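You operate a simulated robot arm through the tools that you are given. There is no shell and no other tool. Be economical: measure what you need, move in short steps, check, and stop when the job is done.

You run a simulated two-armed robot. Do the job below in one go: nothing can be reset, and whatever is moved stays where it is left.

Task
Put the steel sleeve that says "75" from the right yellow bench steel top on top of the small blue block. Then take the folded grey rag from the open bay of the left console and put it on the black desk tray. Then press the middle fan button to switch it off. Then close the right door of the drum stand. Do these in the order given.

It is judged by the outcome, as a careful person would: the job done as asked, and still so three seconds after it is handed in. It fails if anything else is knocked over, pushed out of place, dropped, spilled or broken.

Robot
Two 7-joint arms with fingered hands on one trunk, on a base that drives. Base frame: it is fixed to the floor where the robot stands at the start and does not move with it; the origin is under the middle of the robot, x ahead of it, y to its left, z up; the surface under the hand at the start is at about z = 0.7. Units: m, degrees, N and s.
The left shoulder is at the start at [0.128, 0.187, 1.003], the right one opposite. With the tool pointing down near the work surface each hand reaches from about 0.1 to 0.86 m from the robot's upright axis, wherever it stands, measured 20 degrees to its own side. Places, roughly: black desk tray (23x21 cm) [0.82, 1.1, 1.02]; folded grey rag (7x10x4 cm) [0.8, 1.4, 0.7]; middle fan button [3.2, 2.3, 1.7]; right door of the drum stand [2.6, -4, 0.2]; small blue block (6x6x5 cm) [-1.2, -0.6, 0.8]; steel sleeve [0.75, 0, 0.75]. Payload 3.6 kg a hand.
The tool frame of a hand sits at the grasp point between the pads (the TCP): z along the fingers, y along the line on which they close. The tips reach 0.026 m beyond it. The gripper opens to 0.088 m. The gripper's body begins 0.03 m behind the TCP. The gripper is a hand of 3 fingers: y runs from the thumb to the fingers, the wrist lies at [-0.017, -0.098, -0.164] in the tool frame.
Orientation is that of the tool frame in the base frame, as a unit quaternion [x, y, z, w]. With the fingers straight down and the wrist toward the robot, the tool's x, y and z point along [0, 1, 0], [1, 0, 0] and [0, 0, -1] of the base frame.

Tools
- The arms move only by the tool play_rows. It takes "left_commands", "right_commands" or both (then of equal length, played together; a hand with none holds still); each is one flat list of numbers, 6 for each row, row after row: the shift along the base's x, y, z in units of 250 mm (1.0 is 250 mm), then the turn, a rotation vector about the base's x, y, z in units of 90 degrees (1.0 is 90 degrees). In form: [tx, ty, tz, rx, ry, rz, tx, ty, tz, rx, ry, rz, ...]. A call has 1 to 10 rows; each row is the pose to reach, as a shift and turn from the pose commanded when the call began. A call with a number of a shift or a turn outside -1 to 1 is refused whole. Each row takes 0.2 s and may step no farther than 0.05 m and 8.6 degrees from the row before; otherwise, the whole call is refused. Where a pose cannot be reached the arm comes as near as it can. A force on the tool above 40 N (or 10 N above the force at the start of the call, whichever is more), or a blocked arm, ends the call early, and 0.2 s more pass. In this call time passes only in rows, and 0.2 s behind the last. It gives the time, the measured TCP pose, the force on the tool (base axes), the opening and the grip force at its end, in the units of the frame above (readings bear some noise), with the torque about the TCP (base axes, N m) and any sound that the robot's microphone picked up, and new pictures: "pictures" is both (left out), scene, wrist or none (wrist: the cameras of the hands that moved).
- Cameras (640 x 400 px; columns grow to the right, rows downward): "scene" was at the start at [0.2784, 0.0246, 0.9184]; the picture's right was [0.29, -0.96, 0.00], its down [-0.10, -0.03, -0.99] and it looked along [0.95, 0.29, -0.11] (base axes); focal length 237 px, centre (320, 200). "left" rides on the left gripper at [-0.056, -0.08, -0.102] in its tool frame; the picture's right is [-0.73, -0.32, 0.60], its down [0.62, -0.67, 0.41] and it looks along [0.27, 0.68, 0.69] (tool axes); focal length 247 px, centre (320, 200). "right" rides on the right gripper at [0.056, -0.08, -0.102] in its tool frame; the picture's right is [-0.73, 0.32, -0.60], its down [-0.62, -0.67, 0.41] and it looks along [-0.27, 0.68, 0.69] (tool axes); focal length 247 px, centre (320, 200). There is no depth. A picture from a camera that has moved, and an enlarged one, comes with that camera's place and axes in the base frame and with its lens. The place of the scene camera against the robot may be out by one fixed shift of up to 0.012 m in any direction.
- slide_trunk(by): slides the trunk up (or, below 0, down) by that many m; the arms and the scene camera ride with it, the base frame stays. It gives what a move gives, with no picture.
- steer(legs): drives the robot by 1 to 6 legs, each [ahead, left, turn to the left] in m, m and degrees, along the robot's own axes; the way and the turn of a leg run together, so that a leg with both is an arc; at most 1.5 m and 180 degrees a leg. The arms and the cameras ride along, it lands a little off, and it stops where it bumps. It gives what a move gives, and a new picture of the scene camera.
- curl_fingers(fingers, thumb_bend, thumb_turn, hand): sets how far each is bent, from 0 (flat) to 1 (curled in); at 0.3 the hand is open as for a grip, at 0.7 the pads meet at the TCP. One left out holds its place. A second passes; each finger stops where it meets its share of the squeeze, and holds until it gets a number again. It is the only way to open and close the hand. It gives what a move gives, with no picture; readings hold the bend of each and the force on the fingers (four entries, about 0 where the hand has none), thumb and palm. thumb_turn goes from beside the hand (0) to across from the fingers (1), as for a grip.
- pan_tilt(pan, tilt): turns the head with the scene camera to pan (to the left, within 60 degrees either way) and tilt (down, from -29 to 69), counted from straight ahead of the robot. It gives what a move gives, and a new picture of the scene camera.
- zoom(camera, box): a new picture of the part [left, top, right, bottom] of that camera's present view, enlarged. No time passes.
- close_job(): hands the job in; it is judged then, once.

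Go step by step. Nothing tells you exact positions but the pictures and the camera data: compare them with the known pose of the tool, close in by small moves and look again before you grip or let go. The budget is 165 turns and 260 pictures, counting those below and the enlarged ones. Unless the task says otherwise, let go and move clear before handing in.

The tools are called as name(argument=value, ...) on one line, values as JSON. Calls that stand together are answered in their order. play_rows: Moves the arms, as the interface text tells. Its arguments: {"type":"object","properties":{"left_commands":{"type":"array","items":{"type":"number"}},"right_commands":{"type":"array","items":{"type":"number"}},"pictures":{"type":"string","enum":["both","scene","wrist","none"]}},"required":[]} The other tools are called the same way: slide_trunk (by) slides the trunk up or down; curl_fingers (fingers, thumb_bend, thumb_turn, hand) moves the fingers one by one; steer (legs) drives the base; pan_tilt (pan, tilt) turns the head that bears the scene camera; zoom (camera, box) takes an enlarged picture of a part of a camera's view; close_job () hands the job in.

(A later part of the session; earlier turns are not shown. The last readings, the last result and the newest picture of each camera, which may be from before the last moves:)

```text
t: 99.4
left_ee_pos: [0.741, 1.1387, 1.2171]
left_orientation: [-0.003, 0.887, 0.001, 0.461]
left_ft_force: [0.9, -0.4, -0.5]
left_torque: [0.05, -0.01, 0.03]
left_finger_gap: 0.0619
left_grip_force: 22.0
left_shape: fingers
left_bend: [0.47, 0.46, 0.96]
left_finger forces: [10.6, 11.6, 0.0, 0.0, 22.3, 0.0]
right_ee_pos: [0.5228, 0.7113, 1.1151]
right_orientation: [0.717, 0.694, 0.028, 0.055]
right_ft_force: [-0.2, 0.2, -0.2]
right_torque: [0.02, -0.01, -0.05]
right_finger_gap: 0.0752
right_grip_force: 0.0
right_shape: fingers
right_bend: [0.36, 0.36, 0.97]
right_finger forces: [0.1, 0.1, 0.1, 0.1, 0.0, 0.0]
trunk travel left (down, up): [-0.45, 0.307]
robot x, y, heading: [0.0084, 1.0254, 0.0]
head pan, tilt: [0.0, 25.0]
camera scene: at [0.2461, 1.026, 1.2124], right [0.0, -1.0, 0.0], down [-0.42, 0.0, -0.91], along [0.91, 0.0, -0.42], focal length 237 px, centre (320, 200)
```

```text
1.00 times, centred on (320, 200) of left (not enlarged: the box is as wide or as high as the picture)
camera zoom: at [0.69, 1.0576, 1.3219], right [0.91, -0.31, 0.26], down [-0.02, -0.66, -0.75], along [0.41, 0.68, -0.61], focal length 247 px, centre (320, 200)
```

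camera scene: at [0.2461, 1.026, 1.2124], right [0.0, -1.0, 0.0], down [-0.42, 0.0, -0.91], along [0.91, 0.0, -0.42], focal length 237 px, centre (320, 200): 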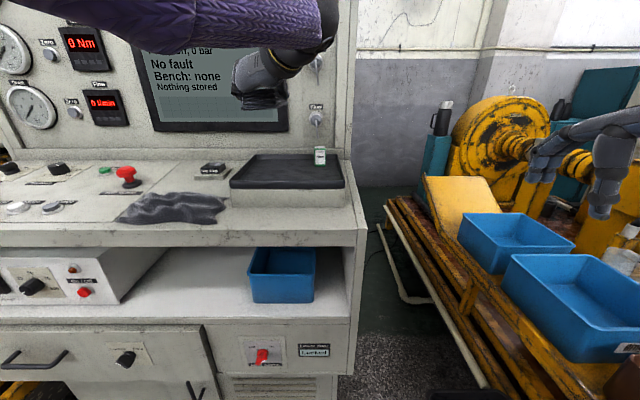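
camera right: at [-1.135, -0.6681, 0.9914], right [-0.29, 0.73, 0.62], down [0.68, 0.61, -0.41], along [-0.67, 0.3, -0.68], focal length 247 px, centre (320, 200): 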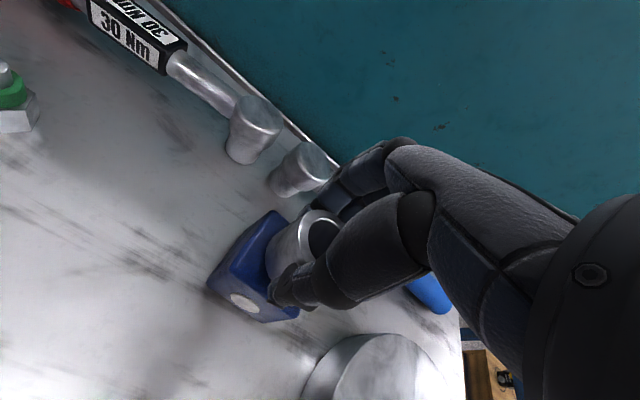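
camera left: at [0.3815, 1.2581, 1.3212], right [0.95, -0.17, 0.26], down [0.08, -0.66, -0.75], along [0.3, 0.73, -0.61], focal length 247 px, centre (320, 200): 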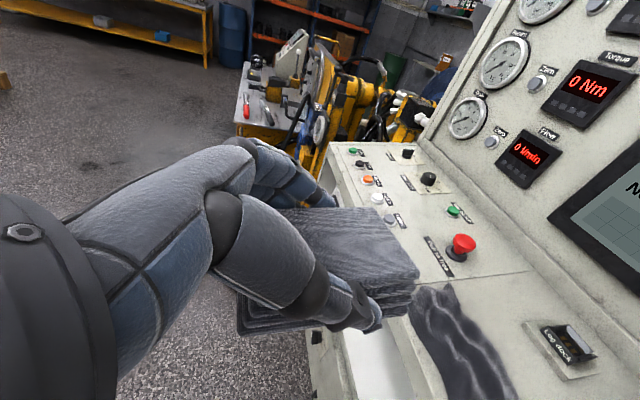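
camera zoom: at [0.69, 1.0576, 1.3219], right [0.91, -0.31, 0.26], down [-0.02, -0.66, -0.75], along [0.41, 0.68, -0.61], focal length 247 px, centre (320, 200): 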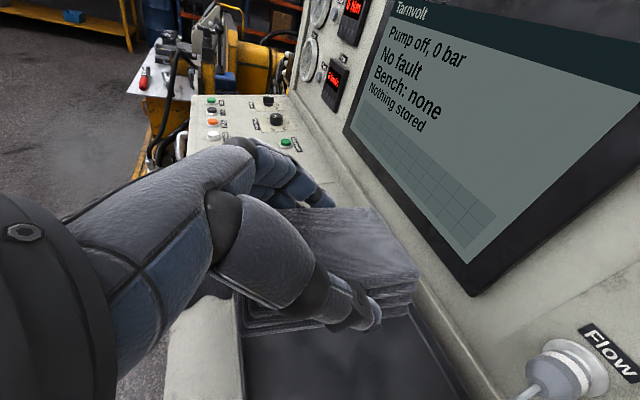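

The hand is above the tray's left part. I'll drive 3 cm forward, then lower with the trunk part of the way and check.

steer(legs=[[0.035, -0.018, 0]])

slide_trunk(by=-0.09)

zoom(camera="scene", box=[180, 80, 380, 220])

zoom(camera="left", box=[0, 0, 640, 400])

```text
t: 100.3
left_ee_pos: [0.7788, 1.1206, 1.216]
left_orientation: [-0.003, 0.887, 0.002, 0.461]
left_ft_force: [0.9, 1.0, -0.8]
left_torque: [0.01, 0.02, 0.02]
left_finger_gap: 0.0618
left_grip_force: 21.7
left_shape: fingers
left_bend: [0.47, 0.46, 0.96]
left_finger forces: [10.5, 11.6, 0.0, 0.0, 22.3, 0.0]
right_ee_pos: [0.5603, 0.6903, 1.1145]
right_orientation: [0.717, 0.695, 0.027, 0.053]
right_ft_force: [0.0, 0.2, -0.2]
right_torque: [0.02, 0.02, 0.03]
right_finger_gap: 0.0753
right_grip_force: 0.1
right_shape: fingers
right_bend: [0.36, 0.36, 0.97]
right_finger forces: [0.0, 0.0, 0.0, 0.0, 0.0, 0.0]
trunk travel left (down, up): [-0.45, 0.307]
robot x, y, heading: [0.0439, 1.0128, 0.1]
head pan, tilt: [0.0, 25.0]
camera scene: at [0.2832, 1.0072, 1.2118], right [0.0, -1.0, 0.0], down [-0.42, 0.0, -0.91], along [0.91, 0.0, -0.42], focal length 237 px, centre (320, 200)
```

scene: 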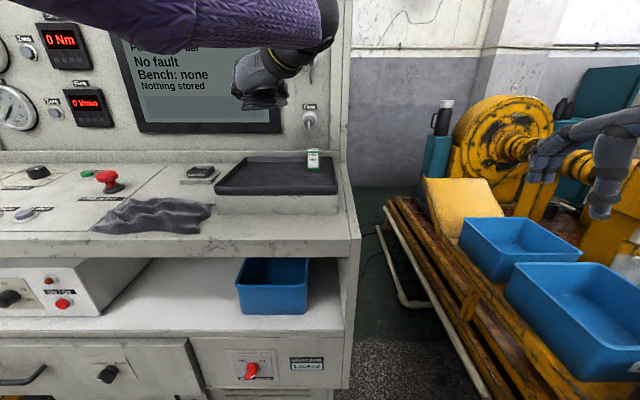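

```text
t: 101.6
left_ee_pos: [0.7758, 1.1221, 1.1284]
left_orientation: [-0.004, 0.887, 0.001, 0.462]
left_ft_force: [-0.2, 0.4, -0.5]
left_torque: [0.02, 0.01, 0.03]
left_finger_gap: 0.0621
left_grip_force: 22.2
left_shape: fingers
left_bend: [0.47, 0.46, 0.96]
left_finger forces: [10.4, 11.6, 0.1, 0.0, 21.9, 0.1]
right_ee_pos: [0.5578, 0.692, 1.0257]
right_orientation: [0.716, 0.695, 0.029, 0.055]
right_ft_force: [-0.1, -0.8, 0.0]
right_torque: [0.0, -0.03, 0.0]
right_finger_gap: 0.0751
right_grip_force: 0.1
right_shape: fingers
right_bend: [0.36, 0.36, 0.97]
right_finger forces: [0.0, 0.0, 0.0, 0.1, 0.1, 0.0]
trunk travel left (down, up): [-0.36, 0.397]
robot x, y, heading: [0.0426, 1.0079, 0.0]
head pan, tilt: [0.0, 25.0]
```

```text
2.86 times, centred on (280, 150) of scene
camera zoom: at [0.2903, 1.0083, 1.1171], right [0.0, -1.0, 0.0], down [-0.42, 0.0, -0.91], along [0.91, 0.0, -0.42], focal length 678 px, centre (434, 343)
```

zoom: 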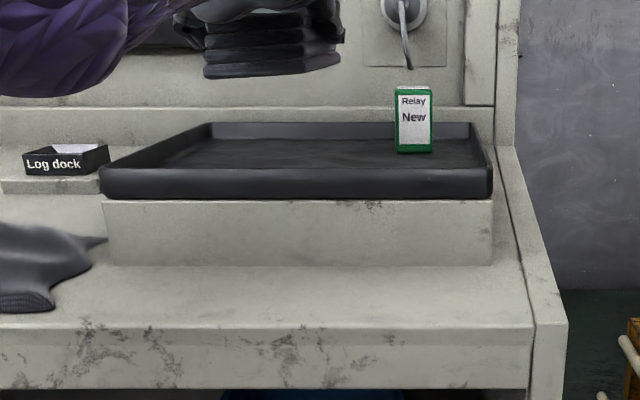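

```text
1.00 times, centred on (320, 200) of left (not enlarged: the box is as wide or as high as the picture)
camera zoom: at [0.7244, 1.0407, 1.2324], right [0.91, -0.31, 0.26], down [-0.02, -0.66, -0.75], along [0.41, 0.68, -0.61], focal length 247 px, centre (320, 200)
```

zoom: 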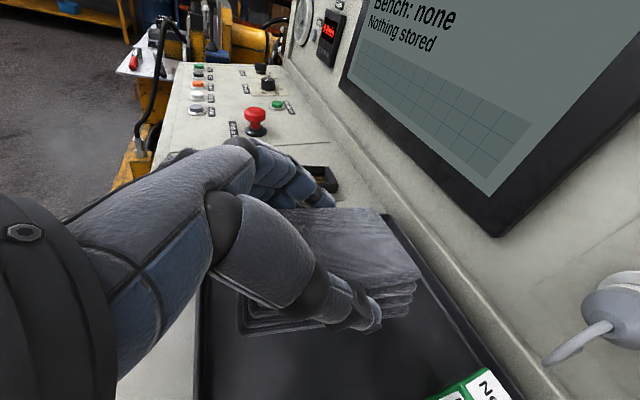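

Everything lines up: the rag is over the tray's left half and clear of the Relay box. I'll lower with the arm in steps.

play_rows(left_commands=[0, 0, -0.08, 0, 0, 0, 0, 0, -0.16, 0, 0, 0], pictures="wrist")

zoom(camera="scene", box=[180, 80, 380, 220])

```text
t: 102.2
left_ee_pos: [0.776, 1.121, 1.0878]
left_orientation: [-0.002, 0.887, 0.002, 0.462]
left_ft_force: [-0.3, 0.2, -0.3]
left_torque: [0.03, 0.02, -0.01]
left_finger_gap: 0.062
left_grip_force: 22.1
left_shape: fingers
left_bend: [0.47, 0.46, 0.96]
left_finger forces: [10.4, 11.5, 0.0, 0.1, 21.9, 0.0]
right_ee_pos: [0.559, 0.6925, 1.0261]
right_orientation: [0.716, 0.695, 0.029, 0.056]
right_ft_force: [-0.2, 0.6, 0.1]
right_torque: [0.01, 0.01, -0.01]
right_finger_gap: 0.0754
right_grip_force: 0.1
right_shape: fingers
right_bend: [0.36, 0.36, 0.97]
right_finger forces: [0.0, 0.0, 0.0, 0.0, 0.0, 0.0]
trunk travel left (down, up): [-0.36, 0.397]
robot x, y, heading: [0.0442, 1.0071, 0.3]
head pan, tilt: [0.0, 25.0]
camera left: at [0.7252, 1.0403, 1.1918], right [0.91, -0.31, 0.26], down [-0.02, -0.66, -0.75], along [0.4, 0.68, -0.61], focal length 247 px, centre (320, 200)
```

left: 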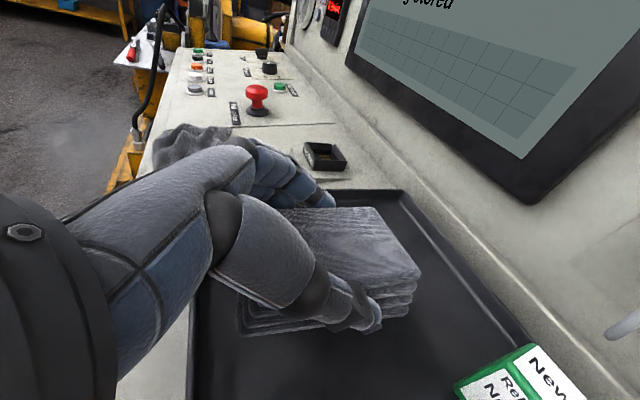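

```text
2.86 times, centred on (280, 150) of scene
camera zoom: at [0.2907, 1.0084, 1.1168], right [0.0, -1.0, 0.0], down [-0.42, 0.0, -0.91], along [0.91, 0.0, -0.42], focal length 678 px, centre (434, 343)
```

zoom: 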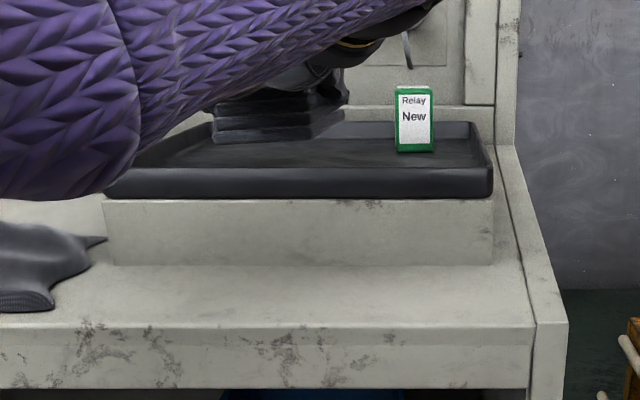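

play_rows(left_commands=[0, 0, -0.02, 0, 0, 0, 0, 0, -0.04, 0, 0, 0], pictures="none")

play_rows(left_commands=[0, 0, -0.014, 0, 0, 0], pictures="wrist")

zoom(camera="scene", box=[180, 80, 380, 220])

```text
t: 102.8
left_ee_pos: [0.7763, 1.1211, 1.0776]
left_orientation: [-0.002, 0.887, 0.001, 0.462]
left_ft_force: [0.5, 0.0, -1.2]
left_torque: [0.01, 0.01, 0.02]
left_finger_gap: 0.0621
left_grip_force: 21.5
left_shape: fingers
left_bend: [0.47, 0.46, 0.96]
left_finger forces: [10.4, 11.5, 0.1, 0.0, 21.9, 0.0]
right_ee_pos: [0.559, 0.6943, 1.0255]
right_orientation: [0.716, 0.695, 0.028, 0.054]
right_ft_force: [-1.4, -1.1, 0.3]
right_torque: [0.02, -0.02, 0.02]
right_finger_gap: 0.0751
right_grip_force: 0.0
right_shape: fingers
right_bend: [0.36, 0.36, 0.97]
right_finger forces: [0.1, 0.0, 0.1, 0.0, 0.0, 0.0]
trunk travel left (down, up): [-0.36, 0.397]
robot x, y, heading: [0.0455, 1.013, 0.1]
head pan, tilt: [0.0, 25.0]
```

```text
t: 103.2
left_ee_pos: [0.7752, 1.122, 1.0752]
left_orientation: [-0.003, 0.887, 0.003, 0.462]
left_ft_force: [-0.1, -0.4, 0.1]
left_torque: [0.0, 0.02, 0.01]
left_finger_gap: 0.0616
left_grip_force: 21.9
left_shape: fingers
left_bend: [0.47, 0.46, 0.96]
left_finger forces: [10.3, 11.5, 0.1, 0.0, 21.9, 0.0]
right_ee_pos: [0.5598, 0.6926, 1.0256]
right_orientation: [0.716, 0.695, 0.027, 0.054]
right_ft_force: [1.4, 0.5, 0.2]
right_torque: [0.0, -0.04, -0.01]
right_finger_gap: 0.0754
right_grip_force: 0.1
right_shape: fingers
right_bend: [0.36, 0.36, 0.97]
right_finger forces: [0.1, 0.0, 0.1, 0.0, 0.0, 0.0]
trunk travel left (down, up): [-0.36, 0.397]
robot x, y, heading: [0.0495, 1.0082, 0.4]
head pan, tilt: [0.0, 25.0]
camera left: at [0.7244, 1.0406, 1.1787], right [0.91, -0.31, 0.26], down [-0.02, -0.66, -0.75], along [0.41, 0.68, -0.61], focal length 247 px, centre (320, 200)
```

left: 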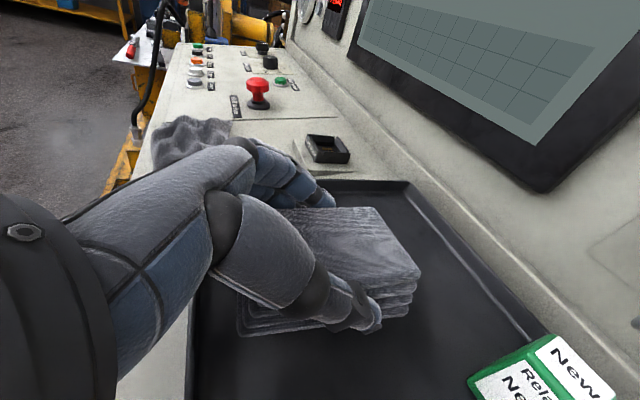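

```text
2.86 times, centred on (280, 150) of scene
camera zoom: at [0.2907, 1.0084, 1.1168], right [0.0, -1.0, 0.0], down [-0.42, 0.0, -0.91], along [0.91, 0.0, -0.42], focal length 678 px, centre (434, 343)
```

zoom: 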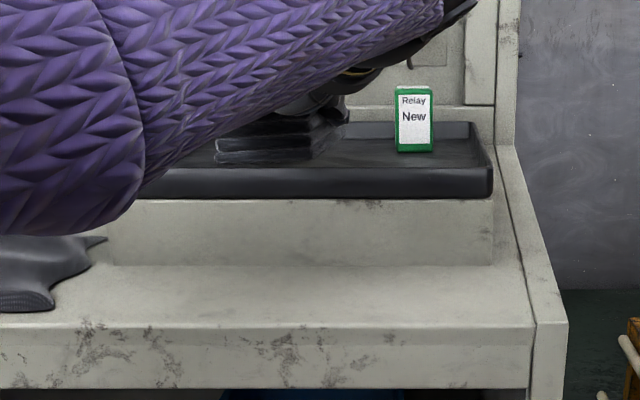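

play_rows(left_commands=[0, 0, -0.014, 0, 0, 0], pictures="none")

play_rows(left_commands=[0, 0, -0.012, 0, 0, 0], pictures="none")

```text
t: 103.6
left_ee_pos: [0.7762, 1.1204, 1.0713]
left_orientation: [-0.003, 0.887, 0.002, 0.462]
left_ft_force: [0.1, 0.7, -0.8]
left_torque: [0.02, 0.01, 0.0]
left_finger_gap: 0.062
left_grip_force: 21.8
left_shape: fingers
left_bend: [0.47, 0.46, 0.96]
left_finger forces: [10.3, 11.5, 0.0, 0.1, 21.9, 0.0]
right_ee_pos: [0.5585, 0.6944, 1.0247]
right_orientation: [0.716, 0.695, 0.028, 0.055]
right_ft_force: [-0.8, -0.2, 0.0]
right_torque: [0.0, -0.01, 0.0]
right_finger_gap: 0.0751
right_grip_force: 0.1
right_shape: fingers
right_bend: [0.36, 0.36, 0.97]
right_finger forces: [0.0, 0.0, 0.0, 0.0, 0.0, 0.0]
trunk travel left (down, up): [-0.36, 0.397]
robot x, y, heading: [0.0417, 1.0133, 0.1]
head pan, tilt: [0.0, 25.0]
```

```text
t: 104.0
left_ee_pos: [0.7755, 1.1213, 1.0675]
left_orientation: [-0.003, 0.887, 0.002, 0.462]
left_ft_force: [0.1, -0.6, 0.2]
left_torque: [0.01, 0.01, 0.02]
left_finger_gap: 0.0621
left_grip_force: 22.0
left_shape: fingers
left_bend: [0.47, 0.46, 0.96]
left_finger forces: [10.4, 11.5, 0.0, 0.0, 21.9, 0.0]
right_ee_pos: [0.5584, 0.6937, 1.0259]
right_orientation: [0.716, 0.695, 0.027, 0.054]
right_ft_force: [-0.3, 0.3, 0.6]
right_torque: [-0.01, -0.01, -0.01]
right_finger_gap: 0.075
right_grip_force: 0.0
right_shape: fingers
right_bend: [0.36, 0.36, 0.97]
right_finger forces: [0.0, 0.0, 0.0, 0.1, 0.0, 0.0]
trunk travel left (down, up): [-0.36, 0.397]
robot x, y, heading: [0.0449, 1.0088, 0.0]
head pan, tilt: [0.0, 25.0]
```

No contact yet, so I'll keep stepping down by 3–4 mm at a time.

play_rows(left_commands=[0, 0, -0.014, 0, 0, 0], pictures="none")

play_rows(left_commands=[0, 0, -0.012, 0, 0, 0], pictures="wrist")

```text
t: 104.4
left_ee_pos: [0.7764, 1.1206, 1.0642]
left_orientation: [-0.004, 0.887, 0.002, 0.462]
left_ft_force: [-0.1, -0.5, 0.1]
left_torque: [-0.02, 0.03, -0.02]
left_finger_gap: 0.062
left_grip_force: 22.1
left_shape: fingers
left_bend: [0.47, 0.46, 0.96]
left_finger forces: [10.4, 11.5, 0.1, 0.0, 22.0, 0.0]
right_ee_pos: [0.558, 0.6915, 1.0261]
right_orientation: [0.717, 0.695, 0.028, 0.056]
right_ft_force: [0.2, 0.8, 0.7]
right_torque: [-0.01, -0.01, 0.01]
right_finger_gap: 0.0752
right_grip_force: 0.1
right_shape: fingers
right_bend: [0.36, 0.36, 0.97]
right_finger forces: [0.1, 0.0, 0.0, 0.1, 0.1, 0.0]
trunk travel left (down, up): [-0.36, 0.397]
robot x, y, heading: [0.0425, 1.0121, 0.1]
head pan, tilt: [0.0, 25.0]
```

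```text
t: 104.8
left_ee_pos: [0.7771, 1.1216, 1.0612]
left_orientation: [-0.001, 0.887, 0.003, 0.463]
left_ft_force: [-0.7, -0.5, 2.9]
left_torque: [0.1, 0.04, -0.01]
left_finger_gap: 0.062
left_grip_force: 22.5
left_shape: fingers
left_bend: [0.47, 0.46, 0.96]
left_finger forces: [10.1, 12.7, 0.0, 0.0, 22.3, 0.0]
right_ee_pos: [0.5587, 0.6925, 1.025]
right_orientation: [0.716, 0.695, 0.027, 0.054]
right_ft_force: [-0.9, 0.1, 0.4]
right_torque: [0.01, -0.03, 0.02]
right_finger_gap: 0.0754
right_grip_force: 0.0
right_shape: fingers
right_bend: [0.36, 0.36, 0.97]
right_finger forces: [0.1, 0.1, 0.1, 0.1, 0.1, 0.0]
trunk travel left (down, up): [-0.36, 0.397]
robot x, y, heading: [0.0446, 1.0121, 0.2]
head pan, tilt: [0.0, 25.0]
camera left: at [0.7244, 1.0405, 1.1664], right [0.91, -0.31, 0.26], down [-0.02, -0.66, -0.75], along [0.41, 0.68, -0.61], focal length 247 px, centre (320, 200)
```

left: 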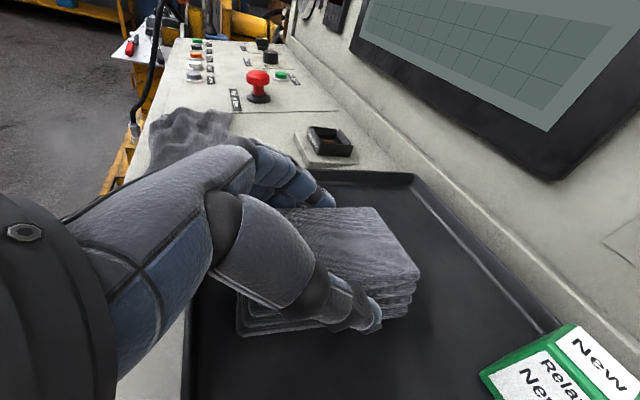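

The rag has touched down in the tray (3 N). I'll open the left hand.

curl_fingers(hand="left", fingers=0.39, thumb_bend=0.39)

curl_fingers(hand="left", fingers=0.33, thumb_bend=0.31)

zoom(camera="left", box=[160, 130, 560, 400])

```text
t: 105.8
left_ee_pos: [0.7748, 1.1216, 1.0598]
left_orientation: [-0.003, 0.887, 0.002, 0.462]
left_ft_force: [-0.3, -1.6, 0.6]
left_torque: [0.04, 0.02, 0.01]
left_finger_gap: 0.0701
left_grip_force: 1.2
left_shape: fingers
left_bend: [0.39, 0.38, 0.97]
left_finger forces: [0.1, 0.8, 0.0, 0.0, 1.0, 0.0]
right_ee_pos: [0.5576, 0.6925, 1.0264]
right_orientation: [0.716, 0.695, 0.028, 0.054]
right_ft_force: [0.2, 0.3, 0.0]
right_torque: [0.05, -0.01, -0.01]
right_finger_gap: 0.0754
right_grip_force: 0.0
right_shape: fingers
right_bend: [0.36, 0.36, 0.97]
right_finger forces: [0.0, 0.0, 0.1, 0.0, 0.1, 0.0]
trunk travel left (down, up): [-0.36, 0.397]
robot x, y, heading: [0.0443, 1.0093, 0.2]
head pan, tilt: [0.0, 25.0]
```

```text
t: 106.8
left_ee_pos: [0.7759, 1.1215, 1.0607]
left_orientation: [-0.003, 0.887, 0.001, 0.462]
left_ft_force: [0.3, 0.2, -0.1]
left_torque: [-0.01, 0.0, 0.02]
left_finger_gap: 0.0837
left_grip_force: 0.0
left_shape: fingers
left_bend: [0.33, 0.31, 0.97]
left_finger forces: [0.0, 0.1, 0.0, 0.0, 0.0, 0.1]
right_ee_pos: [0.5579, 0.6929, 1.0252]
right_orientation: [0.716, 0.695, 0.028, 0.055]
right_ft_force: [0.5, -0.8, 0.5]
right_torque: [-0.01, 0.01, -0.01]
right_finger_gap: 0.0754
right_grip_force: 0.1
right_shape: fingers
right_bend: [0.36, 0.36, 0.97]
right_finger forces: [0.1, 0.0, 0.0, 0.1, 0.1, 0.0]
trunk travel left (down, up): [-0.36, 0.397]
robot x, y, heading: [0.0489, 1.0091, 0.1]
head pan, tilt: [0.0, 25.0]
```

```text
1.48 times, centred on (360, 265) of left
camera zoom: at [0.7247, 1.0408, 1.1653], right [0.91, -0.31, 0.26], down [-0.02, -0.66, -0.75], along [0.41, 0.68, -0.61], focal length 366 px, centre (261, 104)
```

zoom: 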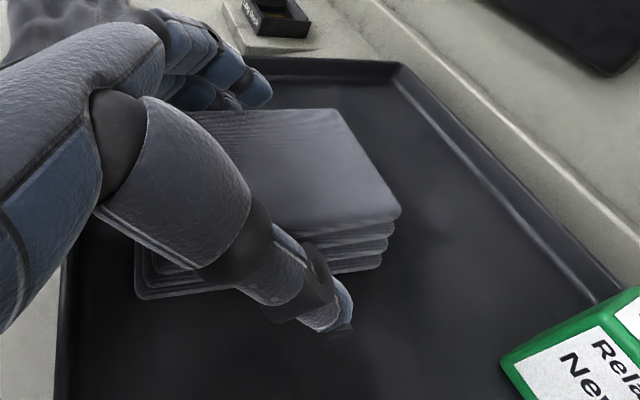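

The rag is released and lies flat in the tray. I'll lift the hand straight up and then back away.

play_rows(left_commands=[0, 0, 0.06, 0, 0, 0, 0, 0, 0.14, 0, 0, 0, 0, 0, 0.26, 0, 0, 0], pictures="wrist")

slide_trunk(by=0.15)

steer(legs=[[-0.22, 0, 0]])

```text
t: 107.6
left_ee_pos: [0.7754, 1.1204, 1.1271]
left_orientation: [-0.002, 0.887, 0.003, 0.462]
left_ft_force: [-0.3, 0.2, 0.8]
left_torque: [0.0, 0.01, -0.04]
left_finger_gap: 0.0837
left_grip_force: 0.0
left_shape: fingers
left_bend: [0.33, 0.31, 0.97]
left_finger forces: [0.0, 0.0, 0.1, 0.0, 0.1, 0.0]
right_ee_pos: [0.5598, 0.6926, 1.0264]
right_orientation: [0.717, 0.694, 0.027, 0.055]
right_ft_force: [0.7, -0.3, -0.5]
right_torque: [-0.02, 0.0, 0.03]
right_finger_gap: 0.0752
right_grip_force: 0.0
right_shape: fingers
right_bend: [0.36, 0.36, 0.97]
right_finger forces: [0.0, 0.0, 0.0, 0.0, 0.0, 0.0]
trunk travel left (down, up): [-0.36, 0.397]
robot x, y, heading: [0.0438, 1.0088, 0.0]
head pan, tilt: [0.0, 25.0]
camera left: at [0.7247, 1.0404, 1.2307], right [0.91, -0.31, 0.26], down [-0.02, -0.66, -0.75], along [0.41, 0.68, -0.61], focal length 247 px, centre (320, 200)
```

left: 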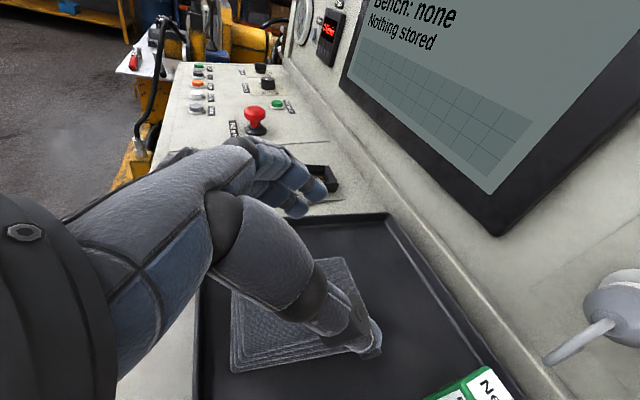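

```text
t: 109.3
left_ee_pos: [0.7721, 1.1224, 1.2879]
left_orientation: [-0.003, 0.883, 0.002, 0.469]
left_ft_force: [-0.3, -0.1, 0.7]
left_torque: [0.0, 0.0, -0.01]
left_finger_gap: 0.0836
left_grip_force: 0.1
left_shape: fingers
left_bend: [0.33, 0.31, 0.97]
left_finger forces: [0.0, 0.1, 0.0, 0.0, 0.1, 0.1]
right_ee_pos: [0.5585, 0.693, 1.175]
right_orientation: [0.716, 0.695, 0.028, 0.055]
right_ft_force: [0.1, 0.0, -0.6]
right_torque: [-0.02, -0.01, -0.01]
right_finger_gap: 0.0752
right_grip_force: 0.1
right_shape: fingers
right_bend: [0.36, 0.36, 0.97]
right_finger forces: [0.0, 0.0, 0.1, 0.1, 0.0, 0.1]
trunk travel left (down, up): [-0.51, 0.247]
robot x, y, heading: [0.0501, 1.0111, 0.2]
head pan, tilt: [0.0, 25.0]
```

```text
t: 111.0
left_ee_pos: [0.5504, 1.1219, 1.2893]
left_orientation: [-0.004, 0.883, 0.001, 0.47]
left_ft_force: [0.3, -0.5, 0.0]
left_torque: [-0.01, 0.02, -0.06]
left_finger_gap: 0.0835
left_grip_force: 0.1
left_shape: fingers
left_bend: [0.33, 0.31, 0.97]
left_finger forces: [0.1, 0.0, 0.0, 0.0, 0.1, 0.0]
right_ee_pos: [0.3377, 0.6926, 1.1767]
right_orientation: [0.716, 0.695, 0.029, 0.056]
right_ft_force: [-0.6, -0.7, 0.0]
right_torque: [-0.01, 0.0, 0.01]
right_finger_gap: 0.0753
right_grip_force: 0.1
right_shape: fingers
right_bend: [0.36, 0.36, 0.97]
right_finger forces: [0.0, 0.0, 0.0, 0.0, 0.0, 0.1]
trunk travel left (down, up): [-0.51, 0.247]
robot x, y, heading: [-0.1756, 1.009, 0.1]
head pan, tilt: [0.0, 25.0]
camera scene: at [0.056, 1.0081, 1.275], right [0.0, -1.0, 0.0], down [-0.42, 0.0, -0.91], along [0.91, 0.0, -0.42], focal length 237 px, centre (320, 200)
```

scene: 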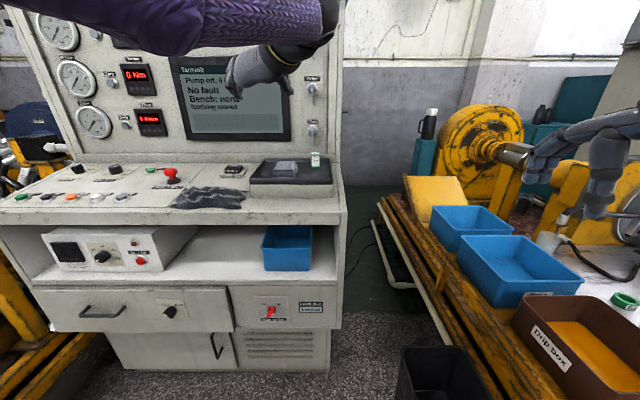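

The folded rag lies in the tray, with nothing else touched. Next is the fan button near [3.2, 2.3, 1.7], so I turn to +y, move up the aisle and look for a way around the console.

steer(legs=[[0, 0, 90]])

pan_tilt(pan=-50, tilt=12)

pan_tilt(pan=-12, tilt=18)

```text
t: 115.2
left_ee_pos: [-0.2892, 1.7333, 1.2874]
left_orientation: [0.628, -0.622, -0.333, -0.33]
left_ft_force: [0.6, -0.5, 0.1]
left_torque: [-0.02, 0.0, -0.01]
left_finger_gap: 0.0838
left_grip_force: 0.1
left_shape: fingers
left_bend: [0.33, 0.31, 0.97]
left_finger forces: [0.0, 0.0, 0.0, 0.1, 0.1, 0.0]
right_ee_pos: [0.1414, 1.5234, 1.1753]
right_orientation: [0.013, 0.998, 0.059, 0.019]
right_ft_force: [0.3, 0.6, 0.1]
right_torque: [0.02, 0.01, 0.01]
right_finger_gap: 0.0754
right_grip_force: 0.1
right_shape: fingers
right_bend: [0.36, 0.36, 0.97]
right_finger forces: [0.0, 0.0, 0.1, 0.1, 0.0, 0.1]
trunk travel left (down, up): [-0.51, 0.247]
robot x, y, heading: [-0.1751, 1.0107, 90.1]
head pan, tilt: [0.0, 25.0]
camera scene: at [-0.1718, 1.2352, 1.2748], right [1.0, 0.01, 0.0], down [0.0, -0.42, -0.91], along [-0.01, 0.91, -0.42], focal length 237 px, centre (320, 200)
```

scene: 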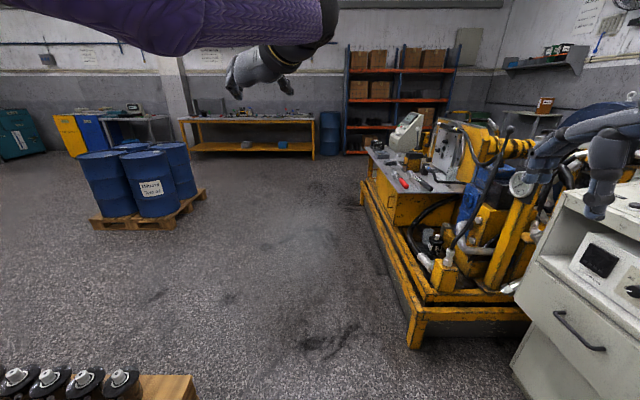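

```text
t: 116.4
left_ee_pos: [-0.2891, 1.7332, 1.287]
left_orientation: [0.628, -0.621, -0.334, -0.33]
left_ft_force: [0.2, 0.3, -0.1]
left_torque: [-0.01, 0.0, 0.01]
left_finger_gap: 0.0836
left_grip_force: 0.1
left_shape: fingers
left_bend: [0.33, 0.31, 0.97]
left_finger forces: [0.1, 0.0, 0.0, 0.1, 0.1, 0.1]
right_ee_pos: [0.139, 1.523, 1.1753]
right_orientation: [0.013, 0.998, 0.058, 0.019]
right_ft_force: [0.5, 0.1, -0.6]
right_torque: [0.02, -0.03, -0.01]
right_finger_gap: 0.0753
right_grip_force: 0.1
right_shape: fingers
right_bend: [0.36, 0.36, 0.97]
right_finger forces: [0.0, 0.0, 0.1, 0.0, 0.0, 0.1]
trunk travel left (down, up): [-0.51, 0.247]
robot x, y, heading: [-0.1701, 1.0096, 90.5]
head pan, tilt: [-50.0, 12.0]
camera scene: at [-0.1002, 1.2035, 1.2959], right [0.65, -0.76, 0.0], down [-0.16, -0.14, -0.98], along [0.75, 0.63, -0.21], focal length 237 px, centre (320, 200)
```

scene: 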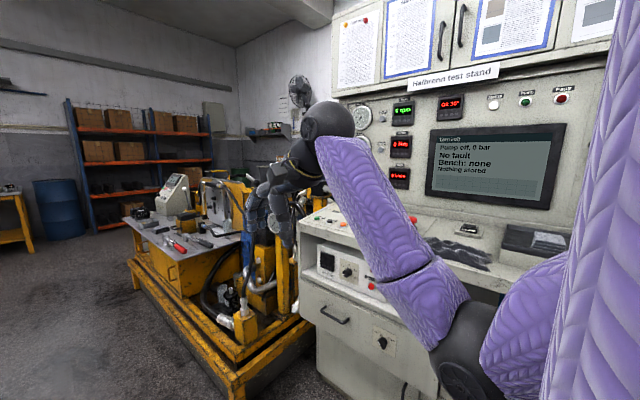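

```text
t: 117.4
left_ee_pos: [-0.2892, 1.7349, 1.2874]
left_orientation: [0.628, -0.622, -0.333, -0.33]
left_ft_force: [0.0, 0.5, -0.4]
left_torque: [0.0, -0.02, 0.01]
left_finger_gap: 0.0836
left_grip_force: 0.1
left_shape: fingers
left_bend: [0.33, 0.31, 0.97]
left_finger forces: [0.0, 0.0, 0.0, 0.0, 0.0, 0.1]
right_ee_pos: [0.1402, 1.5236, 1.1763]
right_orientation: [0.013, 0.998, 0.058, 0.019]
right_ft_force: [-0.6, -0.3, 0.1]
right_torque: [0.01, -0.03, 0.02]
right_finger_gap: 0.0753
right_grip_force: 0.0
right_shape: fingers
right_bend: [0.36, 0.36, 0.97]
right_finger forces: [0.1, 0.0, 0.0, 0.0, 0.1, 0.1]
trunk travel left (down, up): [-0.51, 0.247]
robot x, y, heading: [-0.1703, 1.0108, 90.2]
head pan, tilt: [-12.0, 18.0]
camera scene: at [-0.1522, 1.2344, 1.2861], right [0.98, -0.2, 0.0], down [-0.06, -0.3, -0.95], along [0.19, 0.93, -0.31], focal length 237 px, centre (320, 200)
```

scene: 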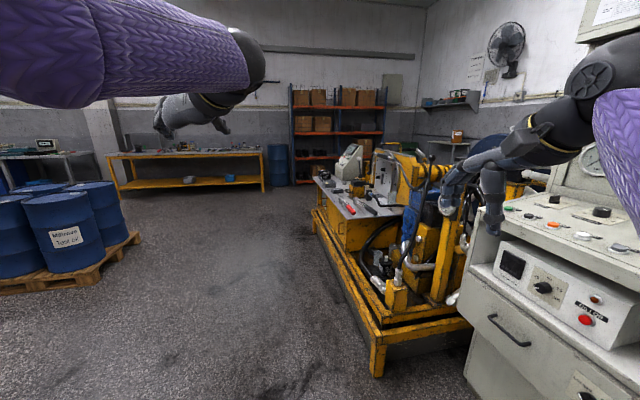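

A fan with a control box is on the far wall; the middle one should be behind the console at x ≈ 3.2. The yellow test stand occupies y 2.07–3.85, so I'll go around its far end.

steer(legs=[[0.9, 0.06, 0], [1.0, 0.25, 0], [1.4, 0, 0], [0.3, 0, 0]])

pan_tilt(pan=-60, tilt=10)

```text
t: 135.3
left_ee_pos: [-0.6708, 5.3297, 1.2879]
left_orientation: [0.633, -0.616, -0.336, -0.327]
left_ft_force: [1.0, -0.1, -0.1]
left_torque: [0.0, 0.0, 0.0]
left_finger_gap: 0.0838
left_grip_force: 0.1
left_shape: fingers
left_bend: [0.33, 0.31, 0.97]
left_finger forces: [0.0, 0.1, 0.0, 0.1, 0.0, 0.0]
right_ee_pos: [-0.2375, 5.1269, 1.1761]
right_orientation: [0.004, 0.998, 0.059, 0.018]
right_ft_force: [-0.5, 0.4, 0.1]
right_torque: [0.01, 0.01, -0.02]
right_finger_gap: 0.0752
right_grip_force: 0.0
right_shape: fingers
right_bend: [0.36, 0.36, 0.97]
right_finger forces: [0.0, 0.1, 0.0, 0.1, 0.0, 0.1]
trunk travel left (down, up): [-0.51, 0.247]
robot x, y, heading: [-0.5438, 4.6068, 91.2]
head pan, tilt: [-12.0, 18.0]
camera scene: at [-0.5252, 4.8331, 1.2859], right [0.98, -0.18, 0.0], down [-0.06, -0.3, -0.95], along [0.18, 0.93, -0.31], focal length 237 px, centre (320, 200)
```

scene: 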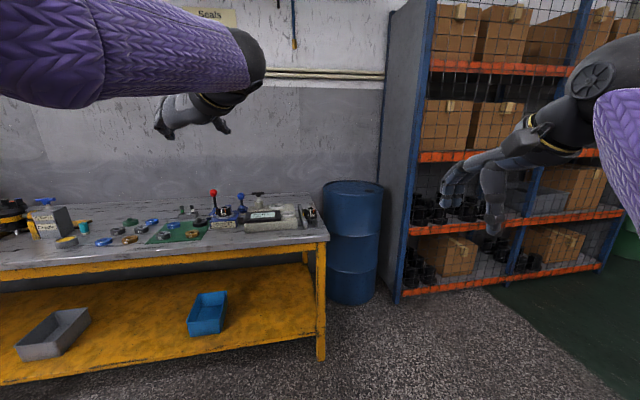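

```text
t: 136.5
left_ee_pos: [-0.6706, 5.3285, 1.2872]
left_orientation: [0.633, -0.615, -0.335, -0.328]
left_ft_force: [0.4, -0.6, 0.4]
left_torque: [-0.02, -0.01, -0.05]
left_finger_gap: 0.0837
left_grip_force: 0.2
left_shape: fingers
left_bend: [0.33, 0.31, 0.97]
left_finger forces: [0.0, 0.0, 0.0, 0.0, 0.0, 0.0]
right_ee_pos: [-0.2368, 5.127, 1.1748]
right_orientation: [0.004, 0.998, 0.059, 0.018]
right_ft_force: [0.4, -0.2, 0.2]
right_torque: [-0.01, 0.0, -0.01]
right_finger_gap: 0.0755
right_grip_force: 0.1
right_shape: fingers
right_bend: [0.36, 0.36, 0.97]
right_finger forces: [0.0, 0.0, 0.0, 0.0, 0.1, 0.0]
trunk travel left (down, up): [-0.51, 0.247]
robot x, y, heading: [-0.5438, 4.6045, 91.4]
head pan, tilt: [-60.0, 10.0]
camera scene: at [-0.463, 4.7887, 1.2992], right [0.52, -0.85, 0.0], down [-0.15, -0.09, -0.98], along [0.84, 0.51, -0.17], focal length 237 px, centre (320, 200)
```

scene: 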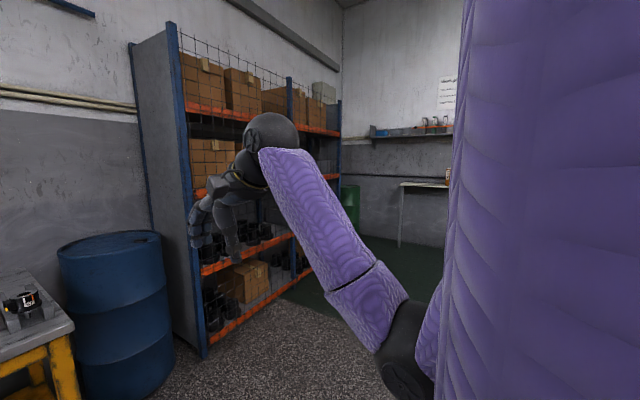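

The stand is passed and the shelves are ahead at y ≈ 6. I'll turn right to face +x and look.

steer(legs=[[0, 0, -91.3]])

pan_tilt(pan=-25, tilt=8)

```text
t: 140.8
left_ee_pos: [0.1815, 4.723, 1.2873]
left_orientation: [-0.005, 0.883, 0.002, 0.469]
left_ft_force: [-0.1, -0.4, 0.3]
left_torque: [0.02, 0.03, 0.0]
left_finger_gap: 0.0838
left_grip_force: 0.0
left_shape: fingers
left_bend: [0.33, 0.31, 0.97]
left_finger forces: [0.1, 0.0, 0.0, 0.0, 0.0, 0.0]
right_ee_pos: [-0.0296, 4.2929, 1.1759]
right_orientation: [0.715, 0.697, 0.028, 0.054]
right_ft_force: [0.4, 0.1, -0.3]
right_torque: [0.03, 0.0, 0.02]
right_finger_gap: 0.0754
right_grip_force: 0.0
right_shape: fingers
right_bend: [0.36, 0.36, 0.97]
right_finger forces: [0.0, 0.0, 0.0, 0.0, 0.0, 0.0]
trunk travel left (down, up): [-0.51, 0.247]
robot x, y, heading: [-0.5427, 4.6124, 0.2]
head pan, tilt: [-60.0, 10.0]
camera scene: at [-0.3569, 4.5257, 1.2992], right [-0.86, -0.51, 0.0], down [-0.09, 0.15, -0.98], along [0.5, -0.85, -0.17], focal length 237 px, centre (320, 200)
```

scene: 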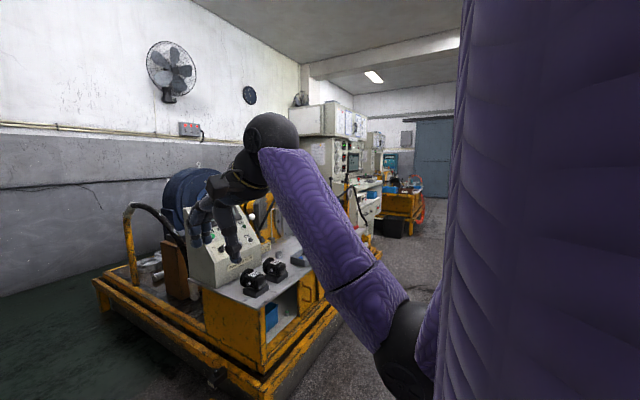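

```text
t: 141.8
left_ee_pos: [0.1813, 4.7233, 1.2875]
left_orientation: [-0.005, 0.883, 0.002, 0.469]
left_ft_force: [0.1, -1.1, -0.7]
left_torque: [0.01, 0.0, -0.02]
left_finger_gap: 0.0838
left_grip_force: 0.1
left_shape: fingers
left_bend: [0.33, 0.31, 0.97]
left_finger forces: [0.1, 0.1, 0.0, 0.0, 0.1, 0.0]
right_ee_pos: [-0.0282, 4.2924, 1.1758]
right_orientation: [0.715, 0.697, 0.028, 0.054]
right_ft_force: [-0.3, 0.1, 0.1]
right_torque: [-0.04, 0.03, -0.02]
right_finger_gap: 0.0752
right_grip_force: 0.0
right_shape: fingers
right_bend: [0.36, 0.36, 0.97]
right_finger forces: [0.0, 0.0, 0.0, 0.0, 0.1, 0.1]
trunk travel left (down, up): [-0.51, 0.247]
robot x, y, heading: [-0.5418, 4.6045, 0.5]
head pan, tilt: [-25.0, 8.0]
camera scene: at [-0.3197, 4.5673, 1.3024], right [-0.42, -0.91, 0.0], down [-0.13, 0.06, -0.99], along [0.9, -0.41, -0.14], focal length 237 px, centre (320, 200)
```

scene: 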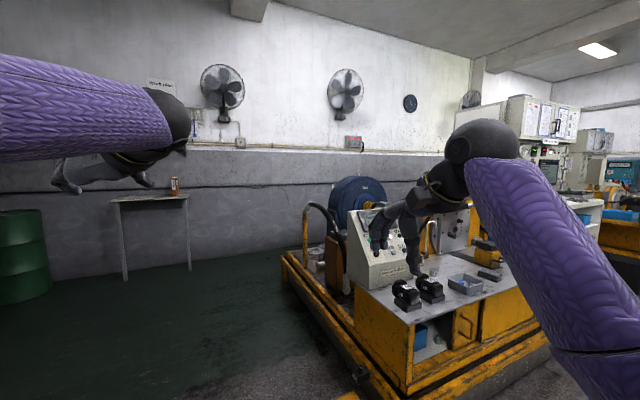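

There it is: the control box with red buttons below a wall fan, at pixel (353, 142), which works out to about [3.2, 2.35, 1.7]. I'll zoom in on it and on the stand in between.

zoom(camera="scene", box=[310, 60, 390, 160])

zoom(camera="scene", box=[180, 140, 500, 400])

```text
4.00 times, centred on (350, 110) of scene
camera zoom: at [-0.3197, 4.5673, 1.3024], right [-0.42, -0.91, 0.0], down [-0.13, 0.06, -0.99], along [0.9, -0.41, -0.14], focal length 949 px, centre (200, 560)
```

zoom: 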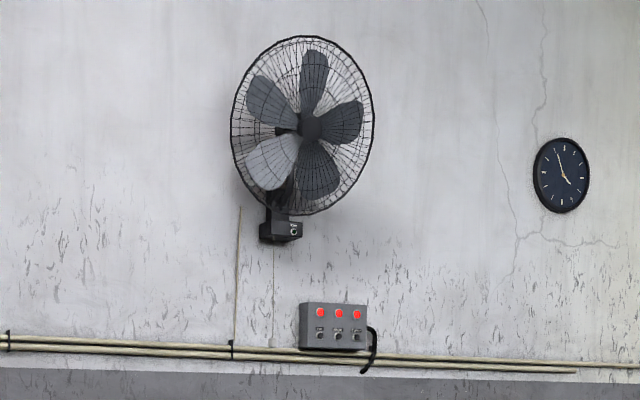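

```text
1.54 times, centred on (340, 270) of scene
camera zoom: at [-0.3197, 4.5673, 1.3024], right [-0.42, -0.91, 0.0], down [-0.13, 0.06, -0.99], along [0.9, -0.41, -0.14], focal length 365 px, centre (289, 92)
```

zoom: 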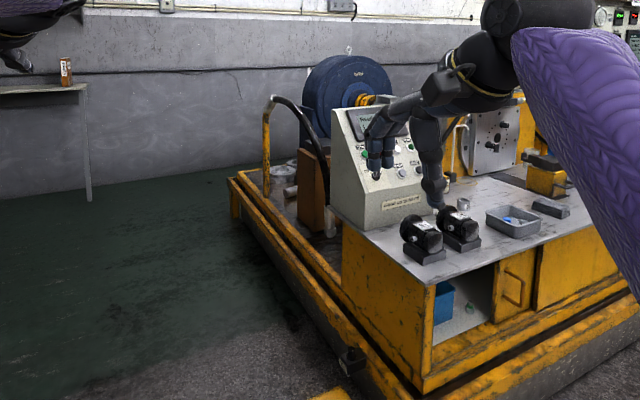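

The box has three lamps with three push-buttons below, so I need the middle one. The stand reaches to x ≈ 2.2, leaving an aisle along the wall; I'll drive along y ≈ 4.65 and look down that aisle.

steer(legs=[[1.2, 0.05, -0.4], [1.1, 0, 0]])

pan_tilt(pan=-55, tilt=20)

```text
t: 153.3
left_ee_pos: [2.5228, 4.8056, 1.2868]
left_orientation: [-0.009, 0.883, 0.004, 0.469]
left_ft_force: [-0.2, 0.6, -0.5]
left_torque: [0.01, 0.0, -0.03]
left_finger_gap: 0.0839
left_grip_force: 0.2
left_shape: fingers
left_bend: [0.33, 0.31, 0.97]
left_finger forces: [0.0, 0.0, 0.1, 0.0, 0.0, 0.0]
right_ee_pos: [2.3154, 4.3744, 1.1749]
right_orientation: [0.712, 0.699, 0.029, 0.054]
right_ft_force: [0.2, 0.1, -0.1]
right_torque: [-0.02, 0.01, 0.04]
right_finger_gap: 0.0752
right_grip_force: 0.1
right_shape: fingers
right_bend: [0.36, 0.36, 0.97]
right_finger forces: [0.0, 0.1, 0.1, 0.0, 0.1, 0.0]
trunk travel left (down, up): [-0.51, 0.247]
robot x, y, heading: [1.8032, 4.6837, 1.0]
head pan, tilt: [-25.0, 8.0]
camera scene: at [2.023, 4.6463, 1.3023], right [-0.41, -0.91, 0.0], down [-0.13, 0.06, -0.99], along [0.9, -0.41, -0.14], focal length 237 px, centre (320, 200)
```

scene: 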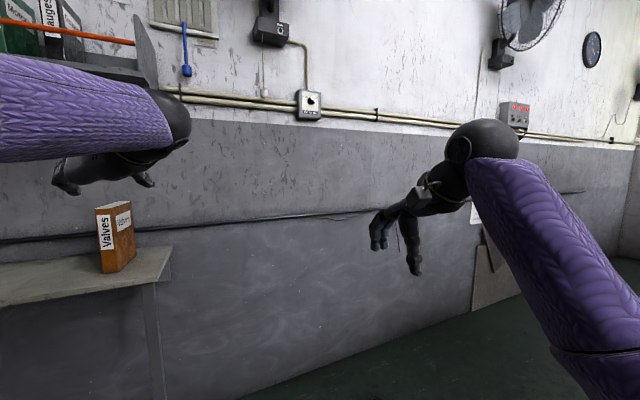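

```text
t: 154.2
left_ee_pos: [2.523, 4.8059, 1.2876]
left_orientation: [-0.008, 0.883, 0.004, 0.469]
left_ft_force: [-0.5, 0.1, -0.1]
left_torque: [0.02, 0.0, 0.03]
left_finger_gap: 0.084
left_grip_force: 0.0
left_shape: fingers
left_bend: [0.33, 0.31, 0.97]
left_finger forces: [0.0, 0.0, 0.0, 0.1, 0.0, 0.0]
right_ee_pos: [2.3165, 4.3737, 1.1747]
right_orientation: [0.712, 0.7, 0.028, 0.055]
right_ft_force: [0.5, 0.6, 0.1]
right_torque: [-0.01, -0.04, 0.01]
right_finger_gap: 0.0756
right_grip_force: 0.2
right_shape: fingers
right_bend: [0.36, 0.36, 0.97]
right_finger forces: [0.0, 0.0, 0.0, 0.0, 0.0, 0.0]
trunk travel left (down, up): [-0.51, 0.247]
robot x, y, heading: [1.7969, 4.685, 1.0]
head pan, tilt: [-55.0, 20.0]
camera scene: at [1.9928, 4.6088, 1.2829], right [-0.81, -0.59, 0.0], down [-0.2, 0.28, -0.94], along [0.55, -0.76, -0.34], focal length 237 px, centre (320, 200)
```

scene: 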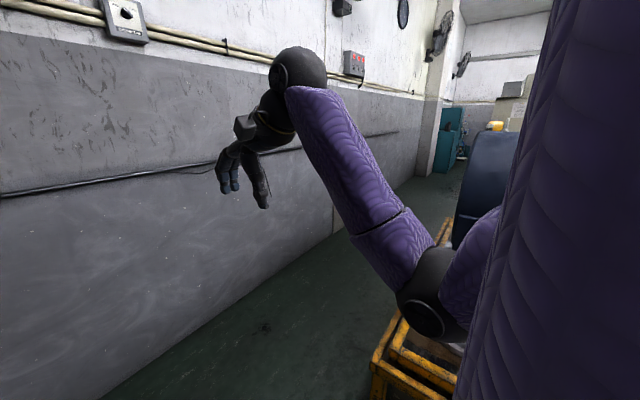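

The aisle between stand (x ≈ 2.22) and wall (x ≈ 3.25) is about 1 m wide, so I need the left hand high, horizontal and drawn in. I'll test that pose here in free space.

play_rows(left_commands=[0, 0, 0.17, 0, -0.065, 0, 0, 0, 0.34, 0, -0.13, 0, 0, 0, 0.51, 0, -0.195, 0, -0.04, 0, 0.67, 0, -0.26, 0, -0.1, 0, 0.83, 0, -0.325, 0, -0.16, 0, 1.0, 0, -0.39, 0], pictures="none")

play_rows(left_commands=[-0.1, 0, 0.15, 0, 0, 0, -0.2, 0, 0.3, 0, 0, 0, -0.3, 0, 0.45, 0, 0, 0, -0.4, 0, 0.6, 0, 0, 0, -0.5, 0, 0.66, 0, 0, 0], pictures="wrist")

curl_fingers(hand="left", fingers=0.7, thumb_bend=0.7)

pan_tilt(pan=0, tilt=-15)

```text
t: 155.6
left_ee_pos: [2.4803, 4.8064, 1.5383]
left_orientation: [-0.01, 0.7, 0.001, 0.714]
left_ft_force: [-0.1, 0.4, 1.2]
left_torque: [0.01, -0.01, 0.02]
left_finger_gap: 0.0835
left_grip_force: 0.0
left_shape: fingers
left_bend: [0.33, 0.31, 0.97]
left_finger forces: [0.1, 0.0, 0.1, 0.0, 0.1, 0.0]
right_ee_pos: [2.3151, 4.374, 1.1758]
right_orientation: [0.711, 0.7, 0.028, 0.054]
right_ft_force: [0.0, -0.2, 0.7]
right_torque: [-0.01, 0.0, 0.03]
right_finger_gap: 0.0755
right_grip_force: 0.0
right_shape: fingers
right_bend: [0.36, 0.36, 0.97]
right_finger forces: [0.0, 0.1, 0.0, 0.0, 0.0, 0.1]
trunk travel left (down, up): [-0.51, 0.247]
robot x, y, heading: [1.7985, 4.6847, 0.9]
head pan, tilt: [-55.0, 20.0]
```

```text
t: 156.8
left_ee_pos: [2.3549, 4.8052, 1.7024]
left_orientation: [-0.01, 0.701, 0.001, 0.713]
left_ft_force: [0.4, -0.1, -0.1]
left_torque: [-0.01, -0.01, -0.03]
left_finger_gap: 0.0834
left_grip_force: 0.1
left_shape: fingers
left_bend: [0.33, 0.31, 0.97]
left_finger forces: [0.0, 0.0, 0.0, 0.1, 0.0, 0.0]
right_ee_pos: [2.3148, 4.3731, 1.176]
right_orientation: [0.713, 0.699, 0.028, 0.054]
right_ft_force: [0.1, -0.2, 0.4]
right_torque: [-0.01, -0.02, 0.02]
right_finger_gap: 0.0753
right_grip_force: 0.1
right_shape: fingers
right_bend: [0.36, 0.36, 0.97]
right_finger forces: [0.0, 0.0, 0.1, 0.0, 0.0, 0.0]
trunk travel left (down, up): [-0.51, 0.247]
robot x, y, heading: [1.7959, 4.6856, 0.8]
head pan, tilt: [-55.0, 20.0]
camera left: at [2.2524, 4.7236, 1.7575], right [0.59, -0.3, 0.75], down [0.43, -0.67, -0.61], along [0.68, 0.68, -0.26], focal length 247 px, centre (320, 200)
```

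left: 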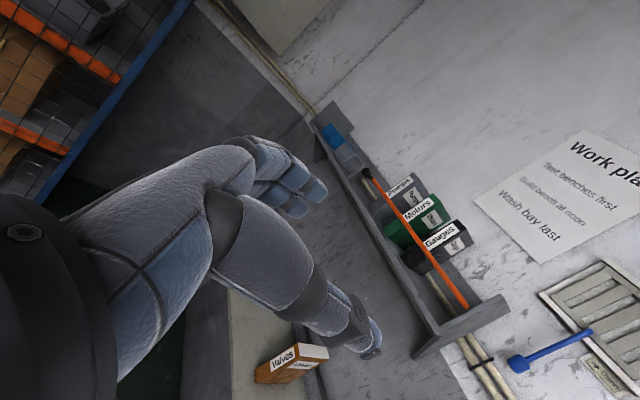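

```text
t: 157.8
left_ee_pos: [2.3555, 4.8047, 1.7016]
left_orientation: [-0.01, 0.701, 0.002, 0.713]
left_ft_force: [-0.1, -0.2, 0.1]
left_torque: [0.0, 0.0, 0.01]
left_finger_gap: 0.0025
left_grip_force: 0.1
left_shape: fingers
left_bend: [0.7, 0.7, 0.97]
left_finger forces: [0.0, 0.0, 0.1, 0.1, 0.0, 0.0]
right_ee_pos: [2.315, 4.3741, 1.1757]
right_orientation: [0.712, 0.699, 0.027, 0.055]
right_ft_force: [0.8, 0.1, -0.1]
right_torque: [-0.01, 0.01, -0.02]
right_finger_gap: 0.0755
right_grip_force: 0.0
right_shape: fingers
right_bend: [0.36, 0.36, 0.97]
right_finger forces: [0.0, 0.1, 0.1, 0.1, 0.1, 0.1]
trunk travel left (down, up): [-0.51, 0.247]
robot x, y, heading: [1.8023, 4.6863, 0.7]
head pan, tilt: [-55.0, 20.0]
```

```text
t: 159.1
left_ee_pos: [2.3546, 4.8047, 1.7017]
left_orientation: [-0.009, 0.701, 0.002, 0.713]
left_ft_force: [0.0, -0.2, -0.5]
left_torque: [0.01, -0.03, 0.03]
left_finger_gap: 0.0025
left_grip_force: 0.0
left_shape: fingers
left_bend: [0.7, 0.7, 0.97]
left_finger forces: [0.0, 0.1, 0.1, 0.0, 0.0, 0.0]
right_ee_pos: [2.3158, 4.374, 1.1751]
right_orientation: [0.712, 0.699, 0.028, 0.055]
right_ft_force: [-0.1, 0.1, -0.8]
right_torque: [-0.01, 0.01, 0.03]
right_finger_gap: 0.0751
right_grip_force: 0.0
right_shape: fingers
right_bend: [0.36, 0.36, 0.97]
right_finger forces: [0.0, 0.0, 0.1, 0.0, 0.0, 0.1]
trunk travel left (down, up): [-0.51, 0.247]
robot x, y, heading: [1.7987, 4.6838, 0.8]
head pan, tilt: [0.0, -15.0]
camera scene: at [2.0186, 4.6853, 1.3376], right [0.01, -1.0, 0.0], down [0.26, 0.0, -0.97], along [0.97, 0.01, 0.26], focal length 237 px, centre (320, 200)
```

scene: 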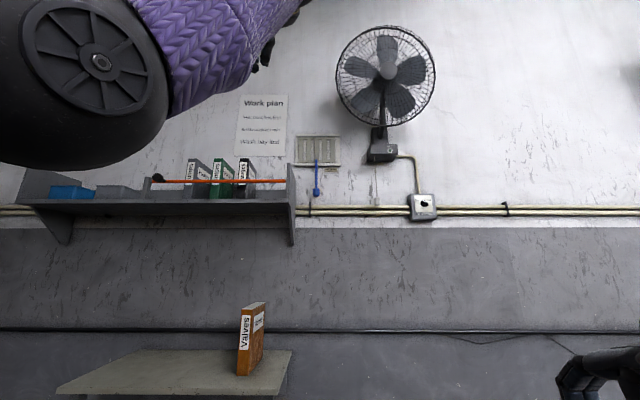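

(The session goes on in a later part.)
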